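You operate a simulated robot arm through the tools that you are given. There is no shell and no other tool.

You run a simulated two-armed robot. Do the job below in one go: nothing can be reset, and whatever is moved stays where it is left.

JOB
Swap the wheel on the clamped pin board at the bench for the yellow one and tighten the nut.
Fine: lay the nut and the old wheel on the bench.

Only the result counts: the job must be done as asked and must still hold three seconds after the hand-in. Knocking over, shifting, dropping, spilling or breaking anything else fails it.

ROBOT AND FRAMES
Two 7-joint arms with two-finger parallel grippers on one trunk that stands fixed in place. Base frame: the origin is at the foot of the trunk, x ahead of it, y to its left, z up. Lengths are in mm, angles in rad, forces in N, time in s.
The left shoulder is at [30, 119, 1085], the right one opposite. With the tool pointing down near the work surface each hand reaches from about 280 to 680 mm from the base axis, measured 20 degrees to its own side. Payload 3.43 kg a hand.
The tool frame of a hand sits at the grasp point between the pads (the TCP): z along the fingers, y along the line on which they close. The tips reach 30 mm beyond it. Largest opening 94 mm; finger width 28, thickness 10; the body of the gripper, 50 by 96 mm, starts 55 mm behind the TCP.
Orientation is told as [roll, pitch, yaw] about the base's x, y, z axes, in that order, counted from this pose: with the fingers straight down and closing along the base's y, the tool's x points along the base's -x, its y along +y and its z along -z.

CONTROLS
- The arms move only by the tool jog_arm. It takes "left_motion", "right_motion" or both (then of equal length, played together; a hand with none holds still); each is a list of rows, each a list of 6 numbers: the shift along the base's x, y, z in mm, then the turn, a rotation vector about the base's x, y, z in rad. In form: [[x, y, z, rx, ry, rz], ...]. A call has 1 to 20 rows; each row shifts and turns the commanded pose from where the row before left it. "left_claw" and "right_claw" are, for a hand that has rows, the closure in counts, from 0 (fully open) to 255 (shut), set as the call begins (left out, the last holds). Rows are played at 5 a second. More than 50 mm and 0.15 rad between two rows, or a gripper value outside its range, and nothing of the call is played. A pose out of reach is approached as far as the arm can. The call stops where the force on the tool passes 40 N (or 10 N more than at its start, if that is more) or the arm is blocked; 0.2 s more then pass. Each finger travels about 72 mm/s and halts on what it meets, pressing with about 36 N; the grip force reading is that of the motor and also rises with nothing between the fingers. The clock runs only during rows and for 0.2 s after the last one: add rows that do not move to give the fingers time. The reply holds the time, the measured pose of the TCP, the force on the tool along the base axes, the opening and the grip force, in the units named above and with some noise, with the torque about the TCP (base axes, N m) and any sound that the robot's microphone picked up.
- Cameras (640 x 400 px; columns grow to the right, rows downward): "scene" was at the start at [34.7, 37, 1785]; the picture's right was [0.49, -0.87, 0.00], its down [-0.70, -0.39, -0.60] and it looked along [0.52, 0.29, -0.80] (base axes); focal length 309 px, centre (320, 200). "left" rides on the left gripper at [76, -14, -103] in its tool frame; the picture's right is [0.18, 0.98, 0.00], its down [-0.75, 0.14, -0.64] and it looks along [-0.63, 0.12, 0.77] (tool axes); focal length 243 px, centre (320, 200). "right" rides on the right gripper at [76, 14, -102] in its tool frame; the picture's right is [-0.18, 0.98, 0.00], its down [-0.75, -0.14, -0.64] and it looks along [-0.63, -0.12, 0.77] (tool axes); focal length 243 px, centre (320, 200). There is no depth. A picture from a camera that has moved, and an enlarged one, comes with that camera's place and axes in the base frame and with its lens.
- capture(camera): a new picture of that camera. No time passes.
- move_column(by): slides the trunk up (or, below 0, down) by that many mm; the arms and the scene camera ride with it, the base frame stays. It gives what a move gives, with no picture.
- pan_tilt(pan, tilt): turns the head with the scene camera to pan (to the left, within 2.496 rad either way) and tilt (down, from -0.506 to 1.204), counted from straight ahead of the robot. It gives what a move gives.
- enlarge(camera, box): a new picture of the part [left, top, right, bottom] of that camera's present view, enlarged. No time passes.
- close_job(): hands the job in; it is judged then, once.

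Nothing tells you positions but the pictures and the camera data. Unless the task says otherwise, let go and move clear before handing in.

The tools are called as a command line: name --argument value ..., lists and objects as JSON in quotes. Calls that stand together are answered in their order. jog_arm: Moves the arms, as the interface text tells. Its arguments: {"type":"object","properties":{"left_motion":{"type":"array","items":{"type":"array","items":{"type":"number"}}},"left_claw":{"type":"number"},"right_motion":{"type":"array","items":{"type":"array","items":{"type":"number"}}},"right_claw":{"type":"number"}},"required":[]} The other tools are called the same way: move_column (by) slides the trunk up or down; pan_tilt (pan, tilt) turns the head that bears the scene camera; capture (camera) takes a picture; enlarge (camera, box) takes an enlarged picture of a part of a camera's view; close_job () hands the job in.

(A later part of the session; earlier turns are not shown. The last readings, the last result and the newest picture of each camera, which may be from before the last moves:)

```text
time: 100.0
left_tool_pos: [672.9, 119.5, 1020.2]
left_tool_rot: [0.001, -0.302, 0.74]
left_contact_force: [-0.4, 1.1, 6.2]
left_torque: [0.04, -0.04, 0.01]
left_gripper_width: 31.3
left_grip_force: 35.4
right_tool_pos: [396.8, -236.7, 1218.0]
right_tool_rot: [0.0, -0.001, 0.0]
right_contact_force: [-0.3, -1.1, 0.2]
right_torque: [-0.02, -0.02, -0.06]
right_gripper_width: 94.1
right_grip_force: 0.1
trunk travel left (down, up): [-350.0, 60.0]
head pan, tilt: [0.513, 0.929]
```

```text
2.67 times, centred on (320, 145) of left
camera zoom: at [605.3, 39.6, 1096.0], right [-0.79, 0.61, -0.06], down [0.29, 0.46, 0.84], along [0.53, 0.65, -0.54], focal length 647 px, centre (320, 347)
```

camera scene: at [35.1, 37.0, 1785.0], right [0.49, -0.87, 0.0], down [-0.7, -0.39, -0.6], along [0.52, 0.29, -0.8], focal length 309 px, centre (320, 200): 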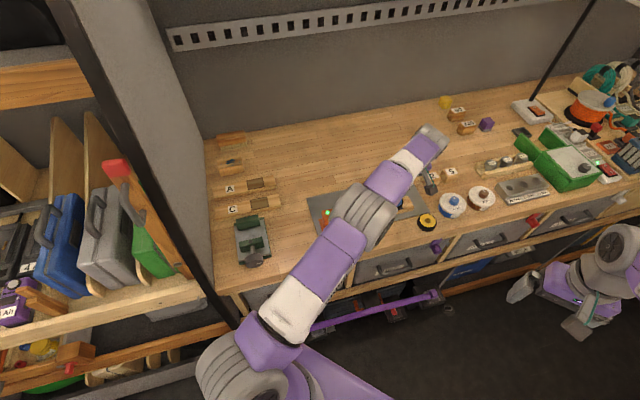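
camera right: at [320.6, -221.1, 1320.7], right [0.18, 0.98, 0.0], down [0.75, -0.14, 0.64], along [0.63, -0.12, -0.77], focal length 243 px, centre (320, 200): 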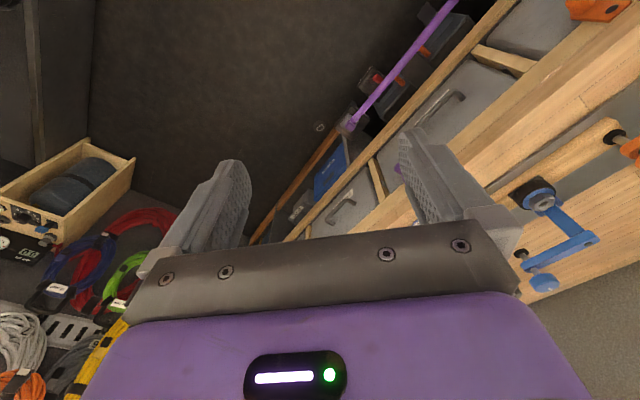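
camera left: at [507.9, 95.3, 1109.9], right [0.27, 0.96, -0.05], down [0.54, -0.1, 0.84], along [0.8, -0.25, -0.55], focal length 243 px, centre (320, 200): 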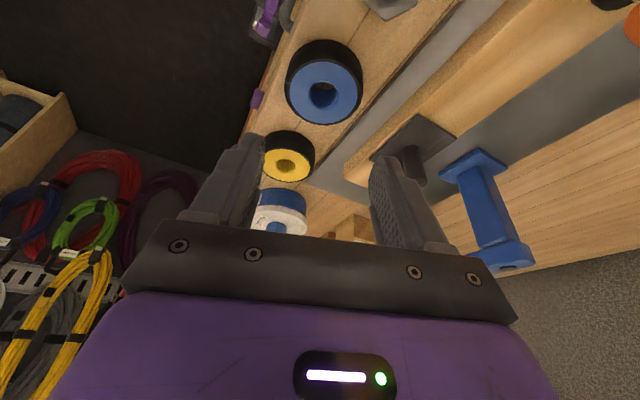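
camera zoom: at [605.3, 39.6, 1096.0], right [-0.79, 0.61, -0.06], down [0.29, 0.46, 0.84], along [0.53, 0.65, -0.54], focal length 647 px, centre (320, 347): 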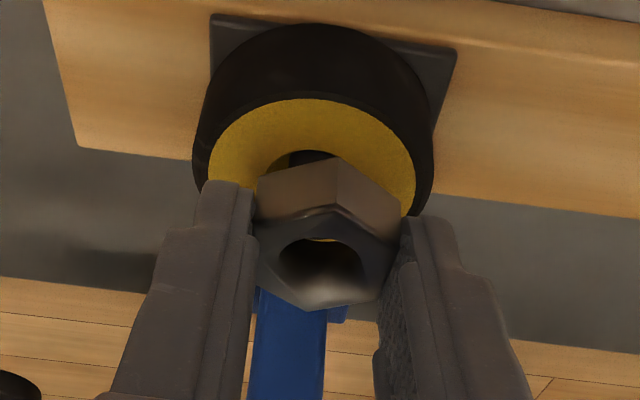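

The nut touched down at 1020.5, a little higher than where it came free, and I can see wheel past the pin through its hole, so it's slightly off-centre. I'll back up 3 mm and take several readings to average out the noise.

jog_arm --left_motion '[[0, 0, 3, 0, 0, 0], [0, 0, 0, 0, 0, 0]]'

jog_arm --left_motion '[[0, 0, 0, 0, 0, 0]]'

jog_arm --left_motion '[[0, 0, 0, 0, 0, 0]]'

jog_arm --left_motion '[[0, 0, 0, 0, 0, 0]]'

jog_arm --left_motion '[[0, 0, 0, 0, 0, 0]]'

enlarge --camera "left" --box '[200, 80, 440, 260]'

enlarge --camera "left" --box '[280, 120, 360, 180]'

```text
time: 100.6
left_tool_pos: [671.1, 119.8, 1020.5]
left_tool_rot: [0.002, -0.298, 0.74]
left_contact_force: [-0.4, 0.5, -1.0]
left_torque: [0.01, 0.01, 0.01]
left_gripper_width: 31.1
left_grip_force: 36.3
right_tool_pos: [397.2, -237.8, 1218.4]
right_tool_rot: [-0.001, 0.0, 0.001]
right_contact_force: [0.2, -0.2, 1.1]
right_torque: [0.0, -0.01, 0.03]
right_gripper_width: 94.0
right_grip_force: 0.1
trunk travel left (down, up): [-350.0, 60.0]
head pan, tilt: [0.513, 0.929]
```

```text
time: 101.0
left_tool_pos: [672.9, 119.7, 1021.6]
left_tool_rot: [0.002, -0.3, 0.738]
left_contact_force: [-0.8, -0.6, -0.5]
left_torque: [0.03, 0.01, -0.01]
left_gripper_width: 31.2
left_grip_force: 35.7
right_tool_pos: [397.3, -236.0, 1218.6]
right_tool_rot: [0.001, 0.0, 0.0]
right_contact_force: [0.3, -0.4, 0.4]
right_torque: [-0.03, -0.02, -0.02]
right_gripper_width: 93.7
right_grip_force: 0.1
trunk travel left (down, up): [-350.0, 60.0]
head pan, tilt: [0.513, 0.929]
```

```text
time: 101.4
left_tool_pos: [672.9, 120.0, 1022.2]
left_tool_rot: [0.0, -0.3, 0.739]
left_contact_force: [-0.2, 0.2, -0.8]
left_torque: [0.01, -0.04, 0.04]
left_gripper_width: 31.3
left_grip_force: 35.7
right_tool_pos: [397.2, -236.9, 1218.5]
right_tool_rot: [-0.001, -0.002, -0.002]
right_contact_force: [-0.1, -0.8, 0.2]
right_torque: [-0.01, 0.02, 0.0]
right_gripper_width: 94.0
right_grip_force: 0.0
trunk travel left (down, up): [-350.0, 60.0]
head pan, tilt: [0.513, 0.929]
```

```text
time: 101.8
left_tool_pos: [673.4, 119.7, 1022.4]
left_tool_rot: [0.001, -0.299, 0.741]
left_contact_force: [-1.7, 0.9, -0.9]
left_torque: [-0.01, 0.0, 0.01]
left_gripper_width: 31.4
left_grip_force: 36.4
right_tool_pos: [397.1, -236.0, 1219.3]
right_tool_rot: [-0.001, 0.0, 0.0]
right_contact_force: [-0.7, 0.8, -0.2]
right_torque: [-0.01, 0.02, -0.02]
right_gripper_width: 93.8
right_grip_force: 0.1
trunk travel left (down, up): [-350.0, 60.0]
head pan, tilt: [0.513, 0.929]
```

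```text
time: 102.2
left_tool_pos: [673.2, 120.2, 1023.2]
left_tool_rot: [0.0, -0.301, 0.741]
left_contact_force: [-0.2, -0.2, -1.4]
left_torque: [0.01, -0.01, -0.04]
left_gripper_width: 31.3
left_grip_force: 35.7
right_tool_pos: [397.2, -237.4, 1217.8]
right_tool_rot: [0.0, -0.001, 0.0]
right_contact_force: [-0.5, -0.1, -0.5]
right_torque: [0.0, 0.0, 0.01]
right_gripper_width: 94.4
right_grip_force: 0.1
trunk travel left (down, up): [-350.0, 60.0]
head pan, tilt: [0.513, 0.929]
```

```text
2.22 times, centred on (320, 170) of left
camera zoom: at [606.0, 39.6, 1097.8], right [-0.79, 0.61, -0.05], down [0.3, 0.46, 0.84], along [0.53, 0.65, -0.55], focal length 539 px, centre (320, 267)
```

zoom: 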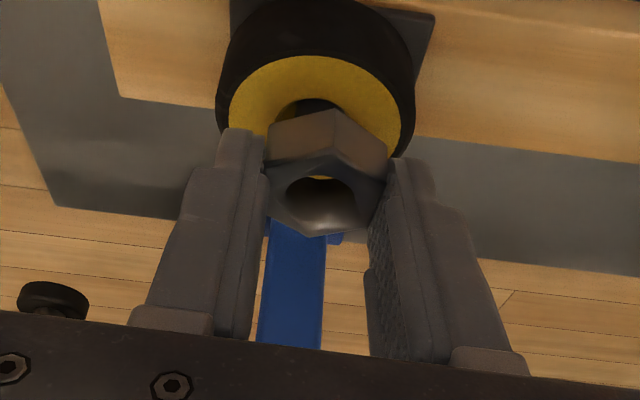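

```text
6.67 times, centred on (320, 150) of left
camera zoom: at [606.0, 39.6, 1097.8], right [-0.79, 0.61, -0.05], down [0.3, 0.46, 0.84], along [0.53, 0.65, -0.55], focal length 1618 px, centre (320, 533)
```

zoom: 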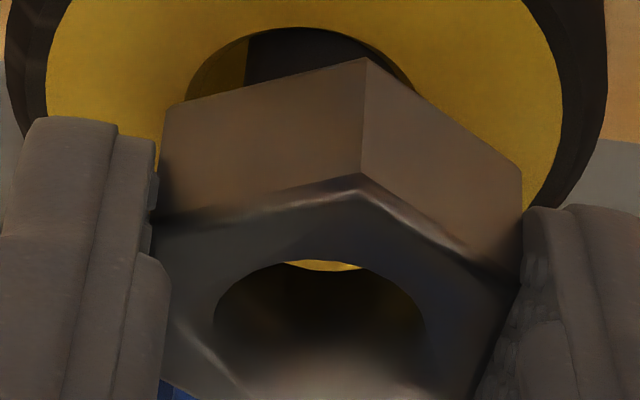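

The averages and images agree that the nut needs to move about +1.9 in x and +0.7 in y. Applying that and lowering again.

jog_arm --left_motion '[[1.9, 0.7, 0, 0, 0, 0], [0, 0, -1.5, 0, 0, 0], [0, 0, -1.5, 0, 0, 0], [0, 0, 0, 0, 0, 0]]'

jog_arm --left_motion '[[0, 0, -1, 0, 0, 0], [0, 0, 0, 0, 0, 0]]'

enlarge --camera "left" --box '[200, 80, 440, 260]'

enlarge --camera "left" --box '[280, 120, 360, 180]'

```text
time: 103.2
left_tool_pos: [673.7, 118.7, 1018.4]
left_tool_rot: [0.0, -0.302, 0.741]
left_contact_force: [0.0, -0.3, -1.1]
left_torque: [0.01, -0.01, 0.03]
left_gripper_width: 31.2
left_grip_force: 36.0
right_tool_pos: [397.8, -236.7, 1218.2]
right_tool_rot: [0.001, 0.0, -0.001]
right_contact_force: [0.0, 0.1, 0.3]
right_torque: [0.01, -0.01, 0.01]
right_gripper_width: 94.0
right_grip_force: 0.0
trunk travel left (down, up): [-350.0, 60.0]
head pan, tilt: [0.513, 0.929]
```

```text
time: 103.8
left_tool_pos: [672.5, 119.4, 1017.3]
left_tool_rot: [-0.001, -0.3, 0.74]
left_contact_force: [-0.2, 1.1, -0.9]
left_torque: [-0.04, -0.08, 0.02]
left_gripper_width: 31.3
left_grip_force: 35.8
right_tool_pos: [397.4, -235.5, 1217.6]
right_tool_rot: [-0.001, 0.001, -0.001]
right_contact_force: [0.2, -0.5, 0.0]
right_torque: [0.0, 0.03, 0.01]
right_gripper_width: 94.0
right_grip_force: 0.0
trunk travel left (down, up): [-350.0, 60.0]
head pan, tilt: [0.513, 0.929]
```

```text
2.22 times, centred on (320, 170) of left
camera zoom: at [607.5, 39.1, 1093.4], right [-0.79, 0.61, -0.05], down [0.3, 0.46, 0.84], along [0.53, 0.65, -0.55], focal length 539 px, centre (320, 267)
```

zoom: 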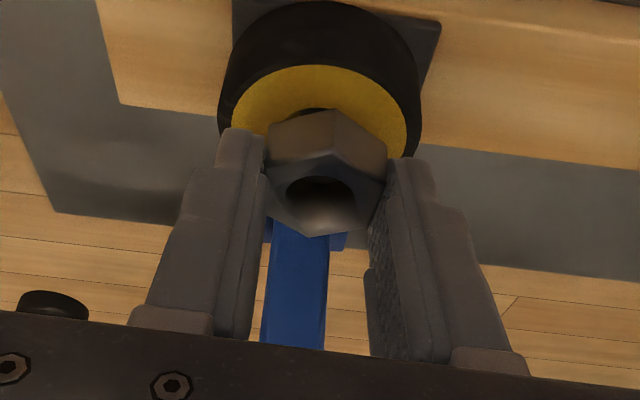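

```text
6.67 times, centred on (320, 150) of left
camera zoom: at [607.5, 39.1, 1093.4], right [-0.79, 0.61, -0.05], down [0.3, 0.46, 0.84], along [0.53, 0.65, -0.55], focal length 1618 px, centre (320, 533)
```

zoom: 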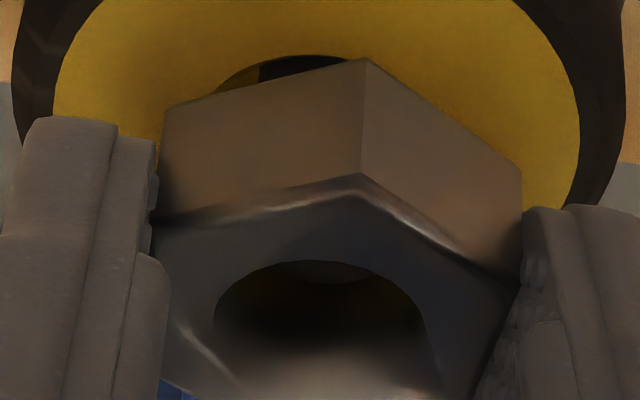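

The pin tip has now entered the nut with no force. Continuing down until it meets the thread.

jog_arm --left_motion '[[0, 0, -1, 0, 0, 0], [0, 0, 0, 0, 0, 0]]'

jog_arm --left_motion '[[0, 0, -1, 0, 0, 0], [0, 0, 0, 0, 0, 0]]'

enlarge --camera "left" --box '[280, 120, 360, 180]'

```text
time: 104.4
left_tool_pos: [674.4, 118.5, 1016.3]
left_tool_rot: [0.001, -0.299, 0.74]
left_contact_force: [1.0, -1.2, 1.5]
left_torque: [-0.08, -0.01, -0.01]
left_gripper_width: 31.1
left_grip_force: 35.9
right_tool_pos: [396.4, -235.6, 1217.1]
right_tool_rot: [-0.002, 0.001, -0.001]
right_contact_force: [-1.0, 0.1, -0.7]
right_torque: [0.0, -0.04, 0.0]
right_gripper_width: 94.3
right_grip_force: 0.1
trunk travel left (down, up): [-350.0, 60.0]
head pan, tilt: [0.513, 0.929]
```

```text
time: 105.0
left_tool_pos: [673.8, 120.3, 1017.8]
left_tool_rot: [-0.002, -0.301, 0.742]
left_contact_force: [0.7, -1.8, 7.3]
left_torque: [-0.05, 0.19, 0.02]
left_gripper_width: 31.4
left_grip_force: 36.1
right_tool_pos: [395.2, -236.5, 1217.7]
right_tool_rot: [-0.001, 0.0, 0.002]
right_contact_force: [0.1, 0.7, -0.2]
right_torque: [0.0, -0.01, -0.03]
right_gripper_width: 94.0
right_grip_force: 0.1
trunk travel left (down, up): [-350.0, 60.0]
head pan, tilt: [0.513, 0.929]
```

```text
6.67 times, centred on (320, 150) of left
camera zoom: at [607.2, 39.1, 1092.2], right [-0.79, 0.61, -0.06], down [0.29, 0.46, 0.84], along [0.53, 0.65, -0.54], focal length 1618 px, centre (320, 533)
```

zoom: 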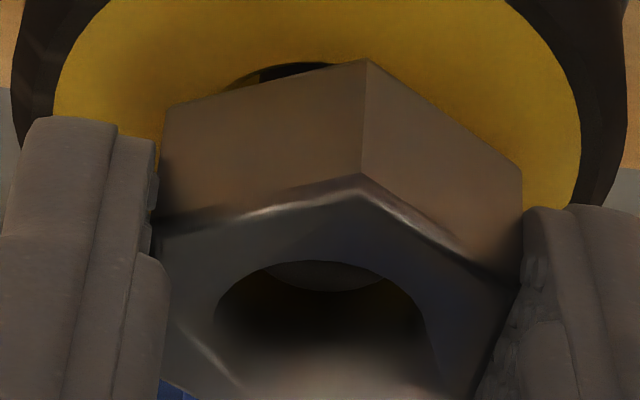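

Contact at 1016.5 matches the height where the thread let go. Starting the first tightening stroke clockwise, with slight downward feed.

jog_arm --left_motion '[[-0.1, 0.46, -0.1, 0, 0, -0.1496], [-0.1, 0.46, -0.1, 0, 0, -0.1496], [-0.1, 0.46, -0.1, 0, 0, -0.1496], [-0.1, 0.46, -0.1, 0, 0, -0.1496], [-0.1, 0.46, -0.1, 0, 0, -0.1496], [-0.1, 0.46, -0.1, 0, 0, -0.1496], [-0.1, 0.46, -0.1, 0, 0, -0.1496], [0, 0, 0, 0, 0, 0]]'

enlarge --camera "left" --box '[280, 120, 360, 180]'

```text
time: 106.8
left_tool_pos: [672.7, 125.3, 1015.7]
left_tool_rot: [-0.001, -0.3, -0.305]
left_contact_force: [-4.8, 5.7, 3.7]
left_torque: [0.07, -0.02, -0.02]
left_gripper_width: 31.4
left_grip_force: 35.7
right_tool_pos: [395.3, -235.9, 1218.8]
right_tool_rot: [0.001, 0.0, 0.0]
right_contact_force: [-0.4, -0.1, -0.6]
right_torque: [0.0, -0.03, 0.0]
right_gripper_width: 93.9
right_grip_force: 0.0
trunk travel left (down, up): [-350.0, 60.0]
head pan, tilt: [0.513, 0.929]
```

```text
6.67 times, centred on (320, 150) of left
camera zoom: at [570.3, 142.5, 1091.3], right [0.13, 0.99, -0.05], down [0.55, -0.03, 0.84], along [0.83, -0.14, -0.55], focal length 1618 px, centre (320, 533)
```

zoom: 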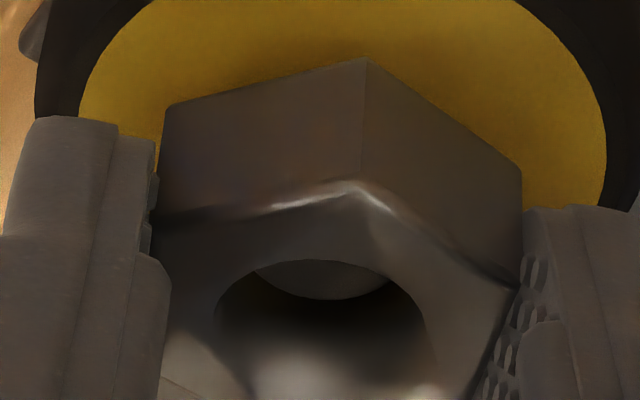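

The z force confirms the thread has caught: the nut went down about 1 mm. Releasing, swinging back and repeating.

jog_arm --left_motion '[[0, 0, 0, 0, 0, 0], [0, 0, 0, 0, 0, 0], [0.1, -0.46, 0, 0, 0, 0.1496], [0.1, -0.46, 0, 0, 0, 0.1496], [0.1, -0.46, 0, 0, 0, 0.1496], [0.1, -0.46, 0, 0, 0, 0.1496], [0.1, -0.46, 0, 0, 0, 0.1496], [0.1, -0.46, 0, 0, 0, 0.1496], [0.1, -0.46, 0, 0, 0, 0.1496], [0, 0, 0, 0, 0, 0]]' --left_claw 100

enlarge --camera "left" --box '[200, 80, 440, 260]'

jog_arm --left_motion '[[0, 0, 0, 0, 0, 0], [0, 0, 0, 0, 0, 0], [0, 0, 0, 0, 0, 0]]' --left_claw 255

jog_arm --left_motion '[[-0.15, 0.55, -0.15, 0, 0, -0.1496], [-0.15, 0.55, -0.15, 0, 0, -0.1496], [-0.15, 0.55, -0.15, 0, 0, -0.1496], [-0.15, 0.55, -0.15, 0, 0, -0.1496], [-0.15, 0.55, -0.15, 0, 0, -0.1496], [-0.15, 0.55, -0.15, 0, 0, -0.1496], [-0.15, 0.55, -0.15, 0, 0, -0.1496], [0, 0, 0, 0, 0, 0]]'

enlarge --camera "left" --box '[280, 120, 360, 180]'

```text
time: 109.0
left_tool_pos: [675.0, 119.5, 1015.7]
left_tool_rot: [0.0, -0.3, 0.744]
left_contact_force: [-0.7, 0.0, 0.3]
left_torque: [-0.01, -0.01, -0.02]
left_gripper_width: 57.0
left_grip_force: 0.1
right_tool_pos: [397.0, -235.9, 1218.4]
right_tool_rot: [-0.001, 0.001, 0.001]
right_contact_force: [-0.1, 0.0, -0.2]
right_torque: [-0.02, -0.02, -0.03]
right_gripper_width: 93.9
right_grip_force: 0.1
trunk travel left (down, up): [-350.0, 60.0]
head pan, tilt: [0.513, 0.929]
```

```text
2.22 times, centred on (320, 170) of left
camera zoom: at [608.6, 39.1, 1092.0], right [-0.79, 0.61, -0.05], down [0.29, 0.46, 0.84], along [0.53, 0.65, -0.55], focal length 539 px, centre (320, 267)
```

zoom: 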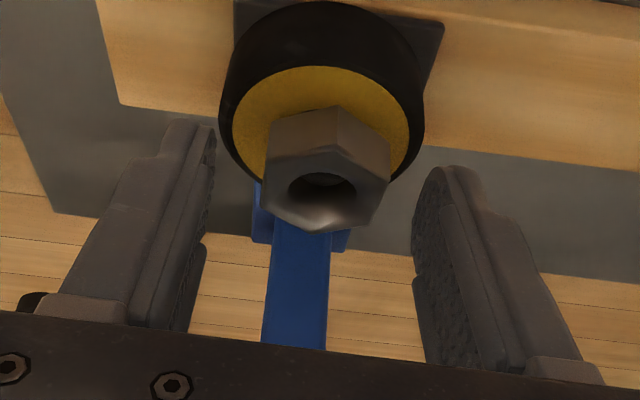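

```text
time: 109.8
left_tool_pos: [675.0, 121.3, 1015.1]
left_tool_rot: [0.003, -0.298, 0.739]
left_contact_force: [-2.3, 1.8, 0.1]
left_torque: [0.06, 0.08, -0.02]
left_gripper_width: 31.3
left_grip_force: 36.0
right_tool_pos: [396.8, -236.6, 1218.3]
right_tool_rot: [0.0, 0.001, 0.001]
right_contact_force: [-0.8, 0.3, -0.4]
right_torque: [0.01, 0.01, 0.02]
right_gripper_width: 94.0
right_grip_force: 0.0
trunk travel left (down, up): [-350.0, 60.0]
head pan, tilt: [0.513, 0.929]
```

```text
time: 111.6
left_tool_pos: [673.5, 125.0, 1014.8]
left_tool_rot: [0.0, -0.299, -0.308]
left_contact_force: [-3.0, 4.2, -0.4]
left_torque: [0.09, -0.01, 0.01]
left_gripper_width: 31.2
left_grip_force: 36.3
right_tool_pos: [397.5, -236.0, 1219.1]
right_tool_rot: [0.0, 0.0, 0.0]
right_contact_force: [-0.8, -0.1, -0.6]
right_torque: [0.02, 0.02, -0.01]
right_gripper_width: 94.3
right_grip_force: 0.0
trunk travel left (down, up): [-350.0, 60.0]
head pan, tilt: [0.513, 0.929]
```

```text
6.67 times, centred on (320, 150) of left
camera zoom: at [571.0, 142.3, 1090.5], right [0.13, 0.99, -0.05], down [0.55, -0.03, 0.84], along [0.83, -0.14, -0.55], focal length 1618 px, centre (320, 533)
```

zoom: 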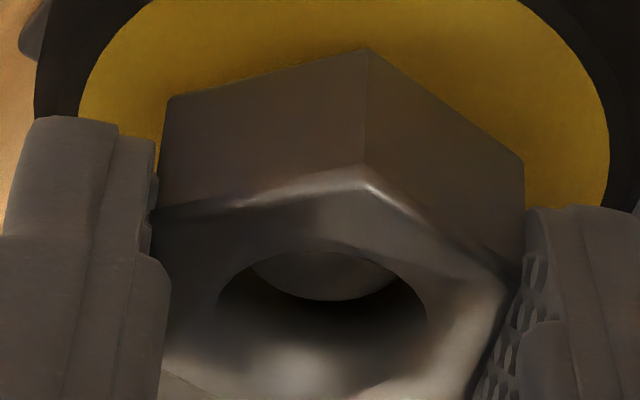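

The feed matches well. Two more strokes.

jog_arm --left_motion '[[0, 0, 0, 0, 0, 0], [0, 0, 0, 0, 0, 0], [0.1, -0.5, 0, 0, 0, 0.1496], [0.1, -0.5, 0, 0, 0, 0.1496], [0.1, -0.5, 0, 0, 0, 0.1496], [0.1, -0.5, 0, 0, 0, 0.1496], [0.1, -0.5, 0, 0, 0, 0.1496], [0.1, -0.5, 0, 0, 0, 0.1496], [0.1, -0.5, 0, 0, 0, 0.1496], [0, 0, 0, 0, 0, 0]]' --left_claw 100

jog_arm --left_motion '[[0, 0, 0, 0, 0, 0], [0, 0, 0, 0, 0, 0], [0, 0, 0, 0, 0, 0], [-0.13, 0.55, -0.15, 0, 0, -0.1496], [-0.13, 0.55, -0.15, 0, 0, -0.1496], [-0.13, 0.55, -0.15, 0, 0, -0.1496], [-0.13, 0.55, -0.15, 0, 0, -0.1496], [-0.13, 0.55, -0.15, 0, 0, -0.1496], [-0.13, 0.55, -0.15, 0, 0, -0.1496], [-0.13, 0.55, -0.15, 0, 0, -0.1496], [0, 0, 0, 0, 0, 0]]' --left_claw 255

enlarge --camera "left" --box '[280, 120, 360, 180]'

jog_arm --left_motion '[[0, 0, 0, 0, 0, 0], [0, 0, 0, 0, 0, 0], [0.12, -0.54, 0, 0, 0, 0.1496], [0.12, -0.54, 0, 0, 0, 0.1496], [0.12, -0.54, 0, 0, 0, 0.1496], [0.12, -0.54, 0, 0, 0, 0.1496], [0.12, -0.54, 0, 0, 0, 0.1496], [0.12, -0.54, 0, 0, 0, 0.1496], [0.12, -0.54, 0, 0, 0, 0.1496], [0, 0, 0, 0, 0, 0]]' --left_claw 100

enlarge --camera "left" --box '[200, 80, 440, 260]'

jog_arm --left_motion '[[0, 0, 0, 0, 0, 0], [0, 0, 0, 0, 0, 0], [0, 0, 0, 0, 0, 0], [-0.13, 0.55, -0.15, 0, 0, -0.1496], [-0.13, 0.55, -0.15, 0, 0, -0.1496], [-0.13, 0.55, -0.15, 0, 0, -0.1496], [-0.13, 0.55, -0.15, 0, 0, -0.1496], [-0.13, 0.55, -0.15, 0, 0, -0.1496], [-0.13, 0.55, -0.15, 0, 0, -0.1496], [-0.13, 0.55, -0.15, 0, 0, -0.1496], [0, 0, 0, 0, 0, 0]]' --left_claw 255

```text
time: 113.8
left_tool_pos: [674.9, 120.9, 1014.4]
left_tool_rot: [-0.001, -0.301, 0.742]
left_contact_force: [0.2, 1.3, 0.8]
left_torque: [-0.01, 0.0, -0.02]
left_gripper_width: 57.2
left_grip_force: 0.0
right_tool_pos: [396.6, -235.5, 1218.3]
right_tool_rot: [0.001, 0.0, -0.001]
right_contact_force: [0.2, -0.7, -1.0]
right_torque: [0.02, 0.0, 0.0]
right_gripper_width: 94.0
right_grip_force: 0.0
trunk travel left (down, up): [-350.0, 60.0]
head pan, tilt: [0.513, 0.929]
```

```text
time: 116.2
left_tool_pos: [674.0, 125.5, 1013.5]
left_tool_rot: [0.0, -0.299, -0.309]
left_contact_force: [3.5, -1.2, -0.9]
left_torque: [-0.12, -0.13, -0.02]
left_gripper_width: 31.5
left_grip_force: 36.3
right_tool_pos: [396.9, -237.9, 1217.9]
right_tool_rot: [-0.001, -0.001, 0.001]
right_contact_force: [0.6, -0.2, 0.0]
right_torque: [-0.01, 0.02, -0.05]
right_gripper_width: 94.1
right_grip_force: 0.1
trunk travel left (down, up): [-350.0, 60.0]
head pan, tilt: [0.513, 0.929]
```

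```text
6.67 times, centred on (320, 150) of left
camera zoom: at [571.5, 142.2, 1089.8], right [0.13, 0.99, -0.05], down [0.55, -0.03, 0.84], along [0.83, -0.14, -0.55], focal length 1618 px, centre (320, 533)
```

zoom: 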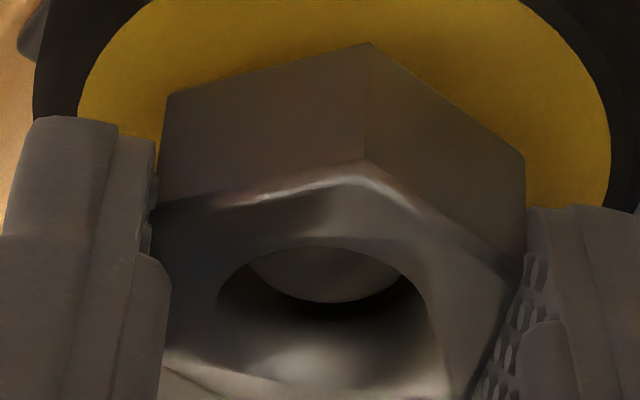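

```text
time: 118.4
left_tool_pos: [673.3, 122.1, 1013.6]
left_tool_rot: [-0.001, -0.301, 0.741]
left_contact_force: [1.2, -0.8, 0.1]
left_torque: [-0.04, 0.02, -0.03]
left_gripper_width: 57.0
left_grip_force: 0.0
right_tool_pos: [397.0, -236.1, 1217.5]
right_tool_rot: [0.0, -0.001, 0.0]
right_contact_force: [0.0, 0.5, 0.6]
right_torque: [0.02, -0.02, -0.01]
right_gripper_width: 93.9
right_grip_force: 0.0
trunk travel left (down, up): [-350.0, 60.0]
head pan, tilt: [0.513, 0.929]
```

```text
2.22 times, centred on (320, 170) of left
camera zoom: at [607.5, 41.6, 1089.6], right [-0.79, 0.61, -0.05], down [0.3, 0.46, 0.84], along [0.53, 0.65, -0.55], focal length 539 px, centre (320, 267)
```

zoom: 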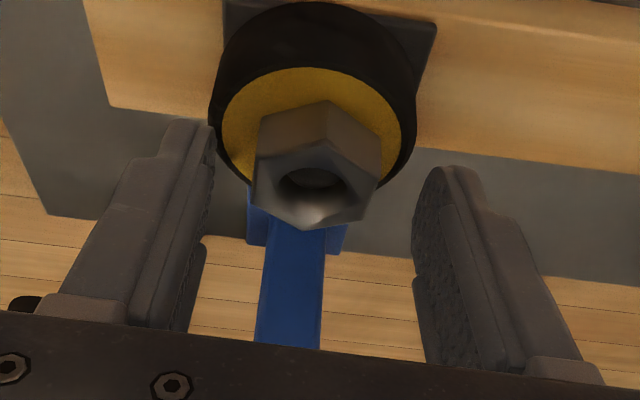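

```text
time: 120.8
left_tool_pos: [674.3, 124.7, 1011.8]
left_tool_rot: [0.001, -0.302, -0.31]
left_contact_force: [4.8, -4.9, -1.9]
left_torque: [-0.21, -0.25, 0.01]
left_gripper_width: 31.2
left_grip_force: 35.9
right_tool_pos: [397.7, -237.9, 1217.5]
right_tool_rot: [-0.001, 0.0, 0.0]
right_contact_force: [0.8, -0.8, 0.0]
right_torque: [0.04, 0.01, -0.02]
right_gripper_width: 94.1
right_grip_force: 0.1
trunk travel left (down, up): [-350.0, 60.0]
head pan, tilt: [0.513, 0.929]
```

Four strokes done. I'll recentre by about a millimetre and continue.

jog_arm --left_motion '[[0, 0, 0, 0, 0, 0], [0, 0, 0, 0, 0, 0], [0.26, -0.68, -0.02, 0, 0, 0.1496], [0.26, -0.68, -0.02, 0, 0, 0.1496], [0.26, -0.68, -0.02, 0, 0, 0.1496], [0.26, -0.68, -0.02, 0, 0, 0.1496], [0.26, -0.68, -0.02, 0, 0, 0.1496], [0.26, -0.68, -0.02, 0, 0, 0.1496], [0.26, -0.68, -0.02, 0, 0, 0.1496], [0, 0, 0, 0, 0, 0]]' --left_claw 100

jog_arm --left_motion '[[0, 0, 0, 0, 0, 0], [0, 0, 0, 0, 0, 0], [0, 0, 0, 0, 0, 0], [-0.13, 0.55, -0.16, 0, 0, -0.1496], [-0.13, 0.55, -0.16, 0, 0, -0.1496], [-0.13, 0.55, -0.16, 0, 0, -0.1496], [-0.13, 0.55, -0.16, 0, 0, -0.1496], [-0.13, 0.55, -0.16, 0, 0, -0.1496], [-0.13, 0.55, -0.16, 0, 0, -0.1496], [-0.13, 0.55, -0.16, 0, 0, -0.1496], [0, 0, 0, 0, 0, 0]]' --left_claw 255

enlarge --camera "left" --box '[200, 80, 440, 260]'

```text
time: 123.0
left_tool_pos: [676.5, 120.5, 1013.3]
left_tool_rot: [0.001, -0.299, 0.739]
left_contact_force: [-0.8, 0.6, 0.1]
left_torque: [0.06, -0.01, -0.04]
left_gripper_width: 56.9
left_grip_force: 0.0
right_tool_pos: [397.2, -237.3, 1217.2]
right_tool_rot: [0.001, -0.001, 0.0]
right_contact_force: [0.2, -0.5, 0.1]
right_torque: [-0.03, 0.01, 0.01]
right_gripper_width: 94.1
right_grip_force: 0.1
trunk travel left (down, up): [-350.0, 60.0]
head pan, tilt: [0.513, 0.929]
```

```text
time: 125.4
left_tool_pos: [674.3, 124.3, 1012.0]
left_tool_rot: [0.001, -0.304, -0.309]
left_contact_force: [-1.6, 1.1, 0.5]
left_torque: [-0.03, 0.07, 0.0]
left_gripper_width: 31.1
left_grip_force: 36.3
right_tool_pos: [397.4, -235.5, 1218.6]
right_tool_rot: [0.001, -0.002, 0.0]
right_contact_force: [-0.4, -0.1, -0.2]
right_torque: [-0.03, -0.02, 0.02]
right_gripper_width: 93.8
right_grip_force: 0.1
trunk travel left (down, up): [-350.0, 60.0]
head pan, tilt: [0.513, 0.929]
```

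```text
2.22 times, centred on (320, 170) of left
camera zoom: at [572.0, 142.0, 1087.3], right [0.13, 0.99, -0.05], down [0.55, -0.03, 0.84], along [0.83, -0.14, -0.54], focal length 539 px, centre (320, 267)
```

zoom: 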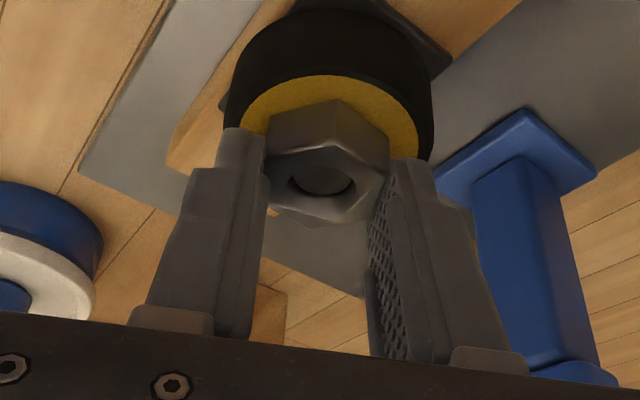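

jog_arm --left_motion '[[0, 0, 0, 0, 0, 0], [0, 0, 0, 0, 0, 0], [0.13, -0.55, 0, 0, 0, 0.1496], [0.13, -0.55, 0, 0, 0, 0.1496], [0.13, -0.55, 0, 0, 0, 0.1496], [0.13, -0.55, 0, 0, 0, 0.1496], [0.13, -0.55, 0, 0, 0, 0.1496], [0.13, -0.55, 0, 0, 0, 0.1496], [0.13, -0.55, 0, 0, 0, 0.1496], [0, 0, 0, 0, 0, 0]]' --left_claw 100

jog_arm --left_motion '[[0, 0, 0, 0, 0, 0], [0, 0, 0, 0, 0, 0], [0, 0, 0, 0, 0, 0], [-0.13, 0.55, -0.16, 0, 0, -0.1496], [-0.13, 0.55, -0.16, 0, 0, -0.1496], [-0.13, 0.55, -0.16, 0, 0, -0.1496], [-0.13, 0.55, -0.16, 0, 0, -0.1496], [0, 0, 0, 0, 0, 0]]' --left_claw 255

jog_arm --left_motion '[[-0.13, 0.55, -0.16, 0, 0, -0.1496], [-0.13, 0.55, -0.16, 0, 0, -0.1496], [-0.13, 0.55, -0.16, 0, 0, -0.1496], [0, 0, 0, 0, 0, 0]]'

enlarge --camera "left" --box '[200, 80, 440, 260]'

```text
time: 127.6
left_tool_pos: [674.6, 121.3, 1012.3]
left_tool_rot: [0.001, -0.3, 0.74]
left_contact_force: [-0.4, -0.3, 0.0]
left_torque: [-0.03, 0.01, 0.01]
left_gripper_width: 57.1
left_grip_force: 0.0
right_tool_pos: [397.0, -236.0, 1218.3]
right_tool_rot: [-0.001, -0.001, 0.0]
right_contact_force: [-0.4, 0.5, -0.9]
right_torque: [0.02, 0.01, 0.01]
right_gripper_width: 93.8
right_grip_force: 0.2
trunk travel left (down, up): [-350.0, 60.0]
head pan, tilt: [0.513, 0.929]
```

```text
time: 129.4
left_tool_pos: [673.9, 122.4, 1010.6]
left_tool_rot: [0.0, -0.3, 0.14]
left_contact_force: [-2.8, -1.4, 0.1]
left_torque: [-0.19, 0.03, -0.03]
left_gripper_width: 31.1
left_grip_force: 36.5
right_tool_pos: [397.1, -236.6, 1217.7]
right_tool_rot: [0.001, 0.001, 0.0]
right_contact_force: [0.2, -0.3, 0.0]
right_torque: [-0.02, -0.01, 0.01]
right_gripper_width: 94.3
right_grip_force: 0.1
trunk travel left (down, up): [-350.0, 60.0]
head pan, tilt: [0.513, 0.929]
```

```text
time: 130.4
left_tool_pos: [674.3, 124.4, 1010.9]
left_tool_rot: [0.003, -0.299, -0.308]
left_contact_force: [0.5, -1.7, 1.0]
left_torque: [-0.17, -0.06, -0.03]
left_gripper_width: 31.2
left_grip_force: 35.8
right_tool_pos: [398.0, -236.1, 1217.3]
right_tool_rot: [-0.002, -0.001, 0.001]
right_contact_force: [-0.6, 0.2, -0.4]
right_torque: [-0.03, 0.01, 0.0]
right_gripper_width: 94.0
right_grip_force: 0.0
trunk travel left (down, up): [-350.0, 60.0]
head pan, tilt: [0.513, 0.929]
```

```text
2.22 times, centred on (320, 170) of left
camera zoom: at [572.4, 142.1, 1085.7], right [0.13, 0.99, -0.05], down [0.55, -0.03, 0.84], along [0.83, -0.14, -0.55], focal length 539 px, centre (320, 267)
```

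zoom: 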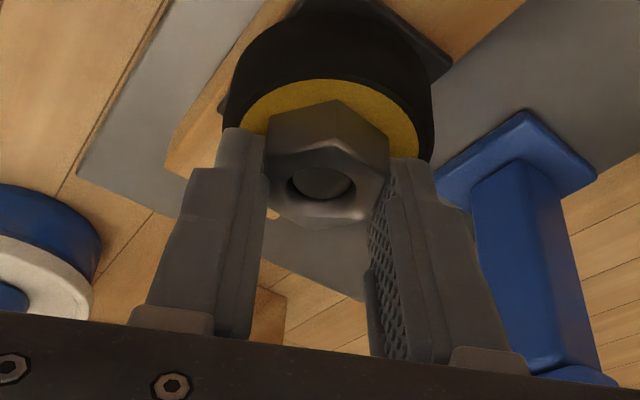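

Six strokes in and it's still turning freely. Next stroke in parts, watching the torque for tightness.

jog_arm --left_motion '[[0, 0, 0, 0, 0, 0], [0, 0, 0, 0, 0, 0], [0.13, -0.55, 0, 0, 0, 0.1496], [0.13, -0.55, 0, 0, 0, 0.1496], [0.13, -0.55, 0, 0, 0, 0.1496], [0.13, -0.55, 0, 0, 0, 0.1496], [0.13, -0.55, 0, 0, 0, 0.1496], [0.13, -0.55, 0, 0, 0, 0.1496], [0.13, -0.55, 0, 0, 0, 0.1496], [0, 0, 0, 0, 0, 0]]' --left_claw 100

jog_arm --left_motion '[[0, 0, 0, 0, 0, 0], [0, 0, 0, 0, 0, 0], [0, 0, 0, 0, 0, 0], [-0.13, 0.55, -0.16, 0, 0, -0.1496], [-0.13, 0.55, -0.16, 0, 0, -0.1496], [0, 0, 0, 0, 0, 0]]' --left_claw 255

jog_arm --left_motion '[[-0.13, 0.55, -0.16, 0, 0, -0.1496], [-0.13, 0.55, -0.16, 0, 0, -0.1496], [0, 0, 0, 0, 0, 0]]'

jog_arm --left_motion '[[-0.13, 0.55, -0.1, 0, 0, -0.1496], [-0.13, 0.55, -0.1, 0, 0, -0.1496], [-0.13, 0.55, -0.1, 0, 0, -0.1496], [0, 0, 0, 0, 0, 0]]'

enlarge --camera "left" --box '[200, 80, 440, 260]'

```text
time: 132.6
left_tool_pos: [674.3, 121.1, 1009.4]
left_tool_rot: [-0.001, -0.299, 0.74]
left_contact_force: [1.1, 0.5, 0.5]
left_torque: [0.0, 0.02, -0.03]
left_gripper_width: 57.1
left_grip_force: 0.2
right_tool_pos: [397.1, -235.6, 1217.9]
right_tool_rot: [-0.001, 0.0, 0.0]
right_contact_force: [-0.1, -0.2, 0.2]
right_torque: [-0.02, 0.0, 0.02]
right_gripper_width: 93.8
right_grip_force: 0.2
trunk travel left (down, up): [-350.0, 60.0]
head pan, tilt: [0.513, 0.929]
```

```text
time: 134.0
left_tool_pos: [676.6, 121.1, 1009.5]
left_tool_rot: [0.0, -0.299, 0.438]
left_contact_force: [-1.9, -4.1, -0.9]
left_torque: [-0.28, 0.04, 0.89]
left_gripper_width: 34.1
left_grip_force: 35.8
right_tool_pos: [396.9, -236.6, 1218.6]
right_tool_rot: [0.0, 0.0, 0.0]
right_contact_force: [0.0, -0.7, 0.1]
right_torque: [0.02, 0.04, -0.02]
right_gripper_width: 93.8
right_grip_force: 0.0
trunk travel left (down, up): [-350.0, 60.0]
head pan, tilt: [0.513, 0.929]
```

```text
time: 134.8
left_tool_pos: [676.7, 118.1, 1010.6]
left_tool_rot: [-0.004, -0.302, 0.139]
left_contact_force: [8.7, -16.0, 0.3]
left_torque: [-0.36, -0.18, 0.65]
left_gripper_width: 35.7
left_grip_force: 35.9
right_tool_pos: [399.1, -239.1, 1217.0]
right_tool_rot: [0.001, 0.002, -0.001]
right_contact_force: [-0.2, 0.2, -0.5]
right_torque: [-0.01, -0.02, 0.0]
right_gripper_width: 93.9
right_grip_force: 0.0
trunk travel left (down, up): [-350.0, 60.0]
head pan, tilt: [0.513, 0.929]
```

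```text
time: 135.8
left_tool_pos: [679.4, 122.1, 1010.3]
left_tool_rot: [0.002, -0.304, -0.31]
left_contact_force: [15.9, -18.6, 3.7]
left_torque: [-0.57, -0.39, -0.01]
left_gripper_width: 31.1
left_grip_force: 36.1
right_tool_pos: [399.8, -239.0, 1217.0]
right_tool_rot: [0.003, 0.002, 0.0]
right_contact_force: [-0.7, -0.4, 0.1]
right_torque: [-0.02, -0.01, -0.01]
right_gripper_width: 94.2
right_grip_force: 0.0
trunk travel left (down, up): [-350.0, 60.0]
head pan, tilt: [0.513, 0.929]
```

```text
2.22 times, centred on (320, 170) of left
camera zoom: at [575.3, 139.9, 1085.2], right [0.13, 0.99, -0.05], down [0.54, -0.03, 0.84], along [0.83, -0.14, -0.54], focal length 539 px, centre (320, 267)
```

zoom: 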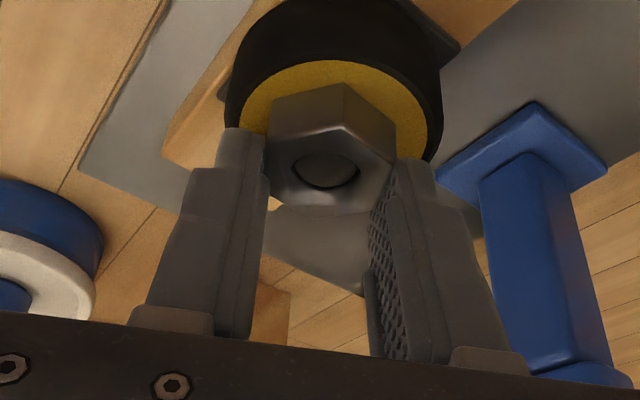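

The torque jumped to 0.9 N·m and the pads cammed over the corners, so the nut has seated hard. I'll release, look, and confirm with one more short tightening pull.

jog_arm --left_motion '[[0, 0, 0, 0, 0, 0], [0, 0, 0, 0, 0, 0], [0, 0, 0, 0, 0, 0]]' --left_claw 100

enlarge --camera "left" --box '[200, 80, 440, 260]'

enlarge --camera "left" --box '[270, 80, 370, 155]'

```text
time: 136.6
left_tool_pos: [674.6, 127.6, 1009.6]
left_tool_rot: [-0.001, -0.298, -0.308]
left_contact_force: [-2.1, 2.0, 4.5]
left_torque: [0.04, 0.15, -0.06]
left_gripper_width: 55.9
left_grip_force: 0.0
right_tool_pos: [396.0, -235.8, 1217.9]
right_tool_rot: [0.001, 0.0, 0.0]
right_contact_force: [0.8, -0.1, -1.0]
right_torque: [0.01, -0.01, 0.01]
right_gripper_width: 94.3
right_grip_force: 0.2
trunk travel left (down, up): [-350.0, 60.0]
head pan, tilt: [0.513, 0.929]
```

```text
2.22 times, centred on (320, 170) of left
camera zoom: at [572.2, 144.4, 1084.7], right [0.13, 0.99, -0.05], down [0.55, -0.03, 0.84], along [0.83, -0.14, -0.55], focal length 539 px, centre (320, 267)
```

zoom: 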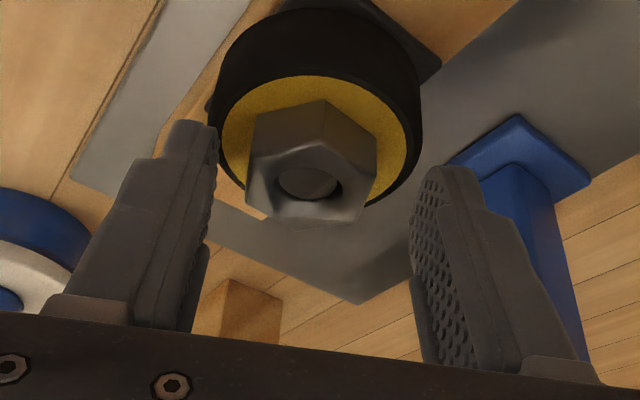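

```text
5.33 times, centred on (320, 118) of left
camera zoom: at [572.2, 144.4, 1084.7], right [0.13, 0.99, -0.05], down [0.55, -0.03, 0.84], along [0.83, -0.14, -0.55], focal length 1294 px, centre (320, 640)
```

zoom: 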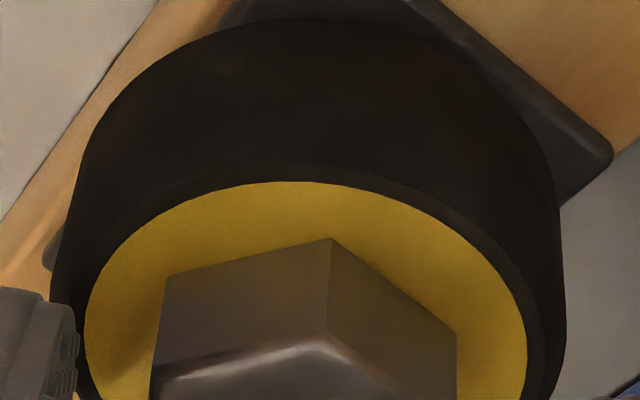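

The nut is seated flush on the yellow hub. Before finishing I'll raise the hand and check that the board hasn't shifted and everything is in place.

jog_arm --left_motion '[[-1, -3, 10, 0, 0, 0], [0, 0, 30, 0, 0, 0], [0, 0, 30, 0, 0, 0], [-35, 20, 20, 0, 0, 0], [-35, 25, 10, 0, 0, 0], [-35, 25, 0, 0, 0, 0], [-40, 25, 0, 0, 0, 0], [0, 0, 0, 0, 0, 0]]'

capture --camera "scene"

enlarge --camera "scene" --box '[360, 160, 460, 240]'

capture --camera "left"

```text
time: 138.4
left_tool_pos: [530.3, 215.4, 1110.1]
left_tool_rot: [-0.002, -0.301, -0.306]
left_contact_force: [0.3, 0.1, 0.1]
left_torque: [-0.01, 0.02, -0.05]
left_gripper_width: 57.2
left_grip_force: 0.0
right_tool_pos: [396.1, -236.7, 1218.3]
right_tool_rot: [0.0, 0.002, 0.0]
right_contact_force: [0.8, 0.0, 0.5]
right_torque: [0.03, 0.0, 0.03]
right_gripper_width: 94.0
right_grip_force: 0.1
trunk travel left (down, up): [-350.0, 60.0]
head pan, tilt: [0.513, 0.929]
```

```text
taken
camera scene: at [36.1, 36.3, 1784.9], right [0.49, -0.87, 0.0], down [-0.7, -0.39, -0.6], along [0.52, 0.29, -0.8], focal length 309 px, centre (320, 200)
```

scene: 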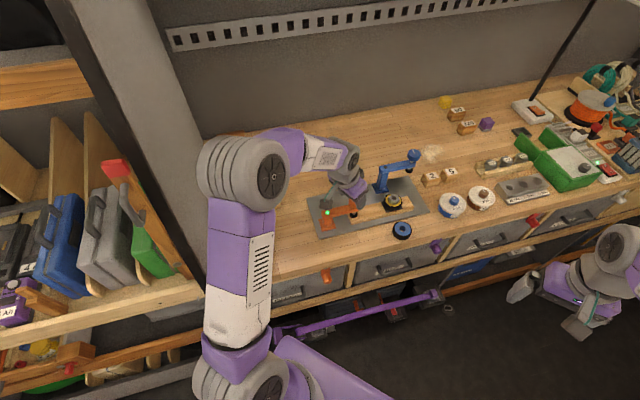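

```text
5.00 times, centred on (410, 200) of scene
camera zoom: at [36.1, 36.3, 1784.9], right [0.49, -0.87, 0.0], down [-0.7, -0.39, -0.6], along [0.52, 0.29, -0.8], focal length 1545 px, centre (-130, 200)
```

zoom: 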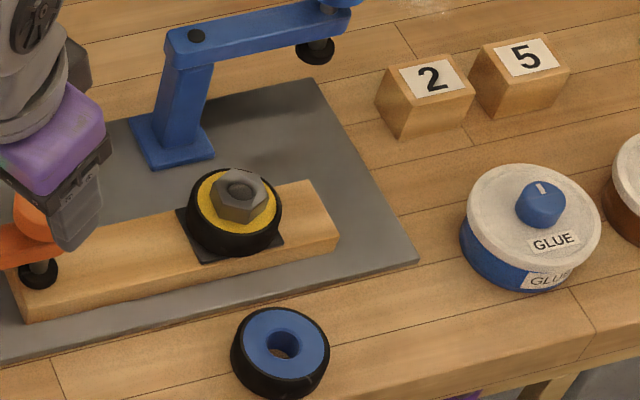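

```text
taken
camera left: at [428.5, 232.7, 1185.8], right [0.13, 0.99, -0.05], down [0.55, -0.03, 0.84], along [0.83, -0.14, -0.55], focal length 243 px, centre (320, 200)
```

left: 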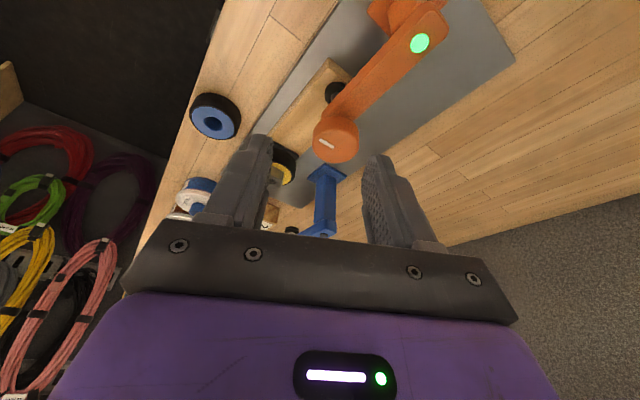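

From the scene view nothing else has moved: board, clamps and jars are where they were, the yellow wheel is on the pin with the nut seated, and the old wheel is on the bench. I'll do one more confirmation pull on the nut, gripping slightly higher, and release at the tightened end.

jog_arm --left_motion '[[36, -23.6, 0, 0, 0, 0.1496], [36, -23.6, 0, 0, 0, 0.1496], [36, -23.6, 0, 0, 0, 0.1496], [36, -23.6, 0, 0, 0, 0.1496], [0.5, 0, 0, 0, 0, 0.1496], [0, 0, 0, 0, 0, 0.1496], [0, 0, 0, 0, 0, 0.1496], [0, 0, -30, 0, 0, 0], [0, 0, -20, 0, 0, 0], [0, 0, 0, 0, 0, 0], [0, 0, 0, 0, 0, 0]]' --left_claw 90

enlarge --camera "left" --box '[200, 80, 440, 260]'

```text
time: 140.8
left_tool_pos: [674.2, 122.8, 1058.0]
left_tool_rot: [-0.001, -0.301, 0.74]
left_contact_force: [-0.6, -1.3, 0.3]
left_torque: [0.01, -0.01, 0.01]
left_gripper_width: 60.9
left_grip_force: 0.1
right_tool_pos: [396.9, -236.9, 1216.8]
right_tool_rot: [-0.001, 0.0, 0.0]
right_contact_force: [-0.4, 0.0, 0.2]
right_torque: [0.03, 0.04, 0.0]
right_gripper_width: 94.0
right_grip_force: 0.1
trunk travel left (down, up): [-350.0, 60.0]
head pan, tilt: [0.513, 0.929]
```

```text
2.22 times, centred on (320, 170) of left
camera zoom: at [608.2, 42.1, 1133.4], right [-0.79, 0.61, -0.05], down [0.3, 0.46, 0.84], along [0.53, 0.65, -0.55], focal length 539 px, centre (320, 267)
```

zoom: 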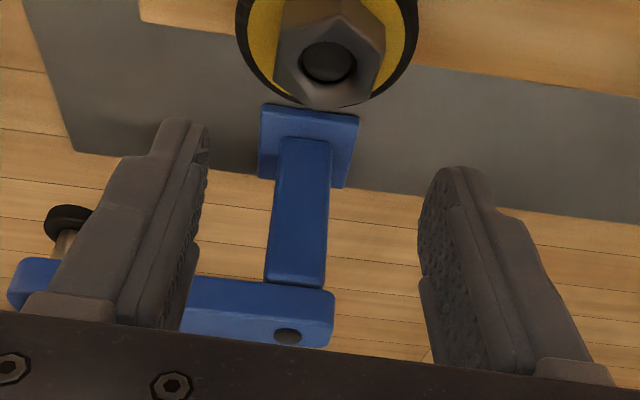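

The nut's flats look rotated from 0.74, so let me measure its actual orientation.

enlarge --camera "left" --box '[270, 60, 370, 135]'

enlarge --camera "scene" --box '[375, 185, 415, 215]'

```text
5.33 times, centred on (320, 98) of left
camera zoom: at [608.2, 42.1, 1133.4], right [-0.79, 0.61, -0.05], down [0.3, 0.46, 0.84], along [0.53, 0.65, -0.55], focal length 1294 px, centre (320, 747)
```

zoom: 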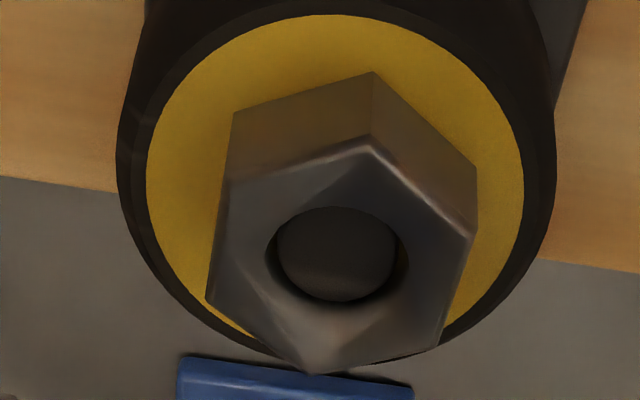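

```text
13.33 times, centred on (395, 200) of scene
camera zoom: at [34.9, 36.9, 1785.0], right [0.49, -0.87, 0.0], down [-0.7, -0.39, -0.6], along [0.52, 0.29, -0.8], focal length 4120 px, centre (-680, 200)
```

zoom: 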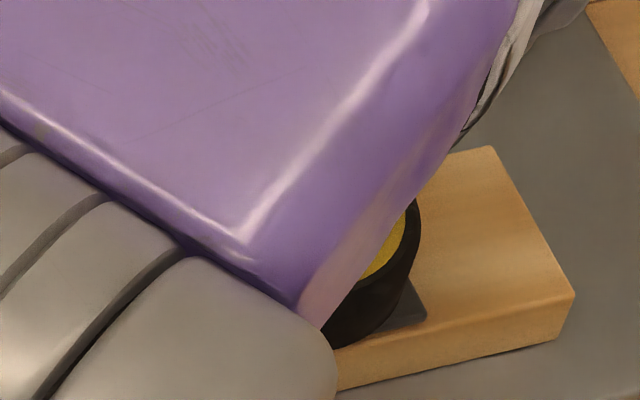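

The nut measures 0.73, aligned with this grip, so it was already tight when the pads slipped. I'll make the short confirmation pull.

jog_arm --left_motion '[[0, 0, -20, 0, 0, 0], [0, 0, -15, 0, 0, 0], [0, 0, -10, 0, 0, 0], [0, 0, 0, 0, 0, 0]]'

jog_arm --left_motion '[[0, 0, 0, 0, 0, 0], [0, 0, 0, 0, 0, 0], [0, 0, 0, 0, 0, 0]]' --left_claw 255

jog_arm --left_motion '[[-0.05, 0.25, 0, 0, 0, -0.06], [-0.05, 0.25, 0, 0, 0, -0.06], [0, 0, 0, 0, 0, 0]]'

```text
time: 141.8
left_tool_pos: [676.1, 122.5, 1013.8]
left_tool_rot: [-0.001, -0.302, 0.742]
left_contact_force: [0.9, 0.4, 0.8]
left_torque: [0.0, 0.05, 0.0]
left_gripper_width: 60.7
left_grip_force: 0.0
right_tool_pos: [397.1, -235.7, 1218.5]
right_tool_rot: [0.0, 0.0, 0.001]
right_contact_force: [-0.2, 0.2, -1.0]
right_torque: [0.01, 0.02, 0.02]
right_gripper_width: 94.0
right_grip_force: 0.0
trunk travel left (down, up): [-350.0, 60.0]
head pan, tilt: [0.513, 0.929]
```

```text
time: 142.6
left_tool_pos: [675.7, 121.9, 1012.4]
left_tool_rot: [0.0, -0.299, 0.741]
left_contact_force: [4.8, -1.7, 0.4]
left_torque: [-0.1, -0.15, 0.02]
left_gripper_width: 31.3
left_grip_force: 35.5
right_tool_pos: [398.4, -236.8, 1218.7]
right_tool_rot: [-0.001, 0.001, 0.0]
right_contact_force: [-0.4, -0.4, -0.2]
right_torque: [-0.04, 0.01, 0.0]
right_gripper_width: 93.9
right_grip_force: 0.0
trunk travel left (down, up): [-350.0, 60.0]
head pan, tilt: [0.513, 0.929]
```

```text
time: 143.4
left_tool_pos: [674.2, 121.4, 1013.4]
left_tool_rot: [-0.001, -0.297, 0.619]
left_contact_force: [0.6, -8.2, -0.7]
left_torque: [-0.3, -0.08, 0.99]
left_gripper_width: 31.1
left_grip_force: 36.5
right_tool_pos: [396.7, -236.6, 1218.5]
right_tool_rot: [0.002, 0.0, 0.0]
right_contact_force: [0.1, -0.2, 0.0]
right_torque: [0.04, 0.02, 0.02]
right_gripper_width: 94.0
right_grip_force: 0.1
trunk travel left (down, up): [-350.0, 60.0]
head pan, tilt: [0.513, 0.929]
```

The torque is 0.99 N·m with the pads still flat on the nut, so it's tightening properly. I'll pull a little more.

jog_arm --left_motion '[[-0.03, 0.15, 0, 0, 0, -0.05], [0, 0, 0, 0, 0, 0]]'

jog_arm --left_motion '[[-0.03, 0.15, 0, 0, 0, -0.05], [0, 0, 0, 0, 0, 0]]'

```text
time: 144.0
left_tool_pos: [675.2, 122.0, 1014.0]
left_tool_rot: [-0.001, -0.301, 0.571]
left_contact_force: [0.7, -9.1, -1.1]
left_torque: [-0.31, 0.11, 1.01]
left_gripper_width: 32.1
left_grip_force: 36.1
right_tool_pos: [398.3, -236.6, 1217.5]
right_tool_rot: [0.001, -0.001, 0.0]
right_contact_force: [-0.2, -0.4, 0.0]
right_torque: [0.0, -0.02, 0.0]
right_gripper_width: 93.9
right_grip_force: 0.0
trunk travel left (down, up): [-350.0, 60.0]
head pan, tilt: [0.513, 0.929]
```

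```text
time: 144.6
left_tool_pos: [674.9, 119.9, 1012.8]
left_tool_rot: [0.0, -0.3, 0.52]
left_contact_force: [3.5, -12.0, -0.1]
left_torque: [-0.31, 0.02, 0.91]
left_gripper_width: 32.8
left_grip_force: 35.8
right_tool_pos: [397.2, -238.2, 1218.1]
right_tool_rot: [0.003, 0.0, 0.001]
right_contact_force: [0.3, -0.5, 0.4]
right_torque: [-0.03, -0.03, -0.02]
right_gripper_width: 93.9
right_grip_force: 0.1
trunk travel left (down, up): [-350.0, 60.0]
head pan, tilt: [0.513, 0.929]
```

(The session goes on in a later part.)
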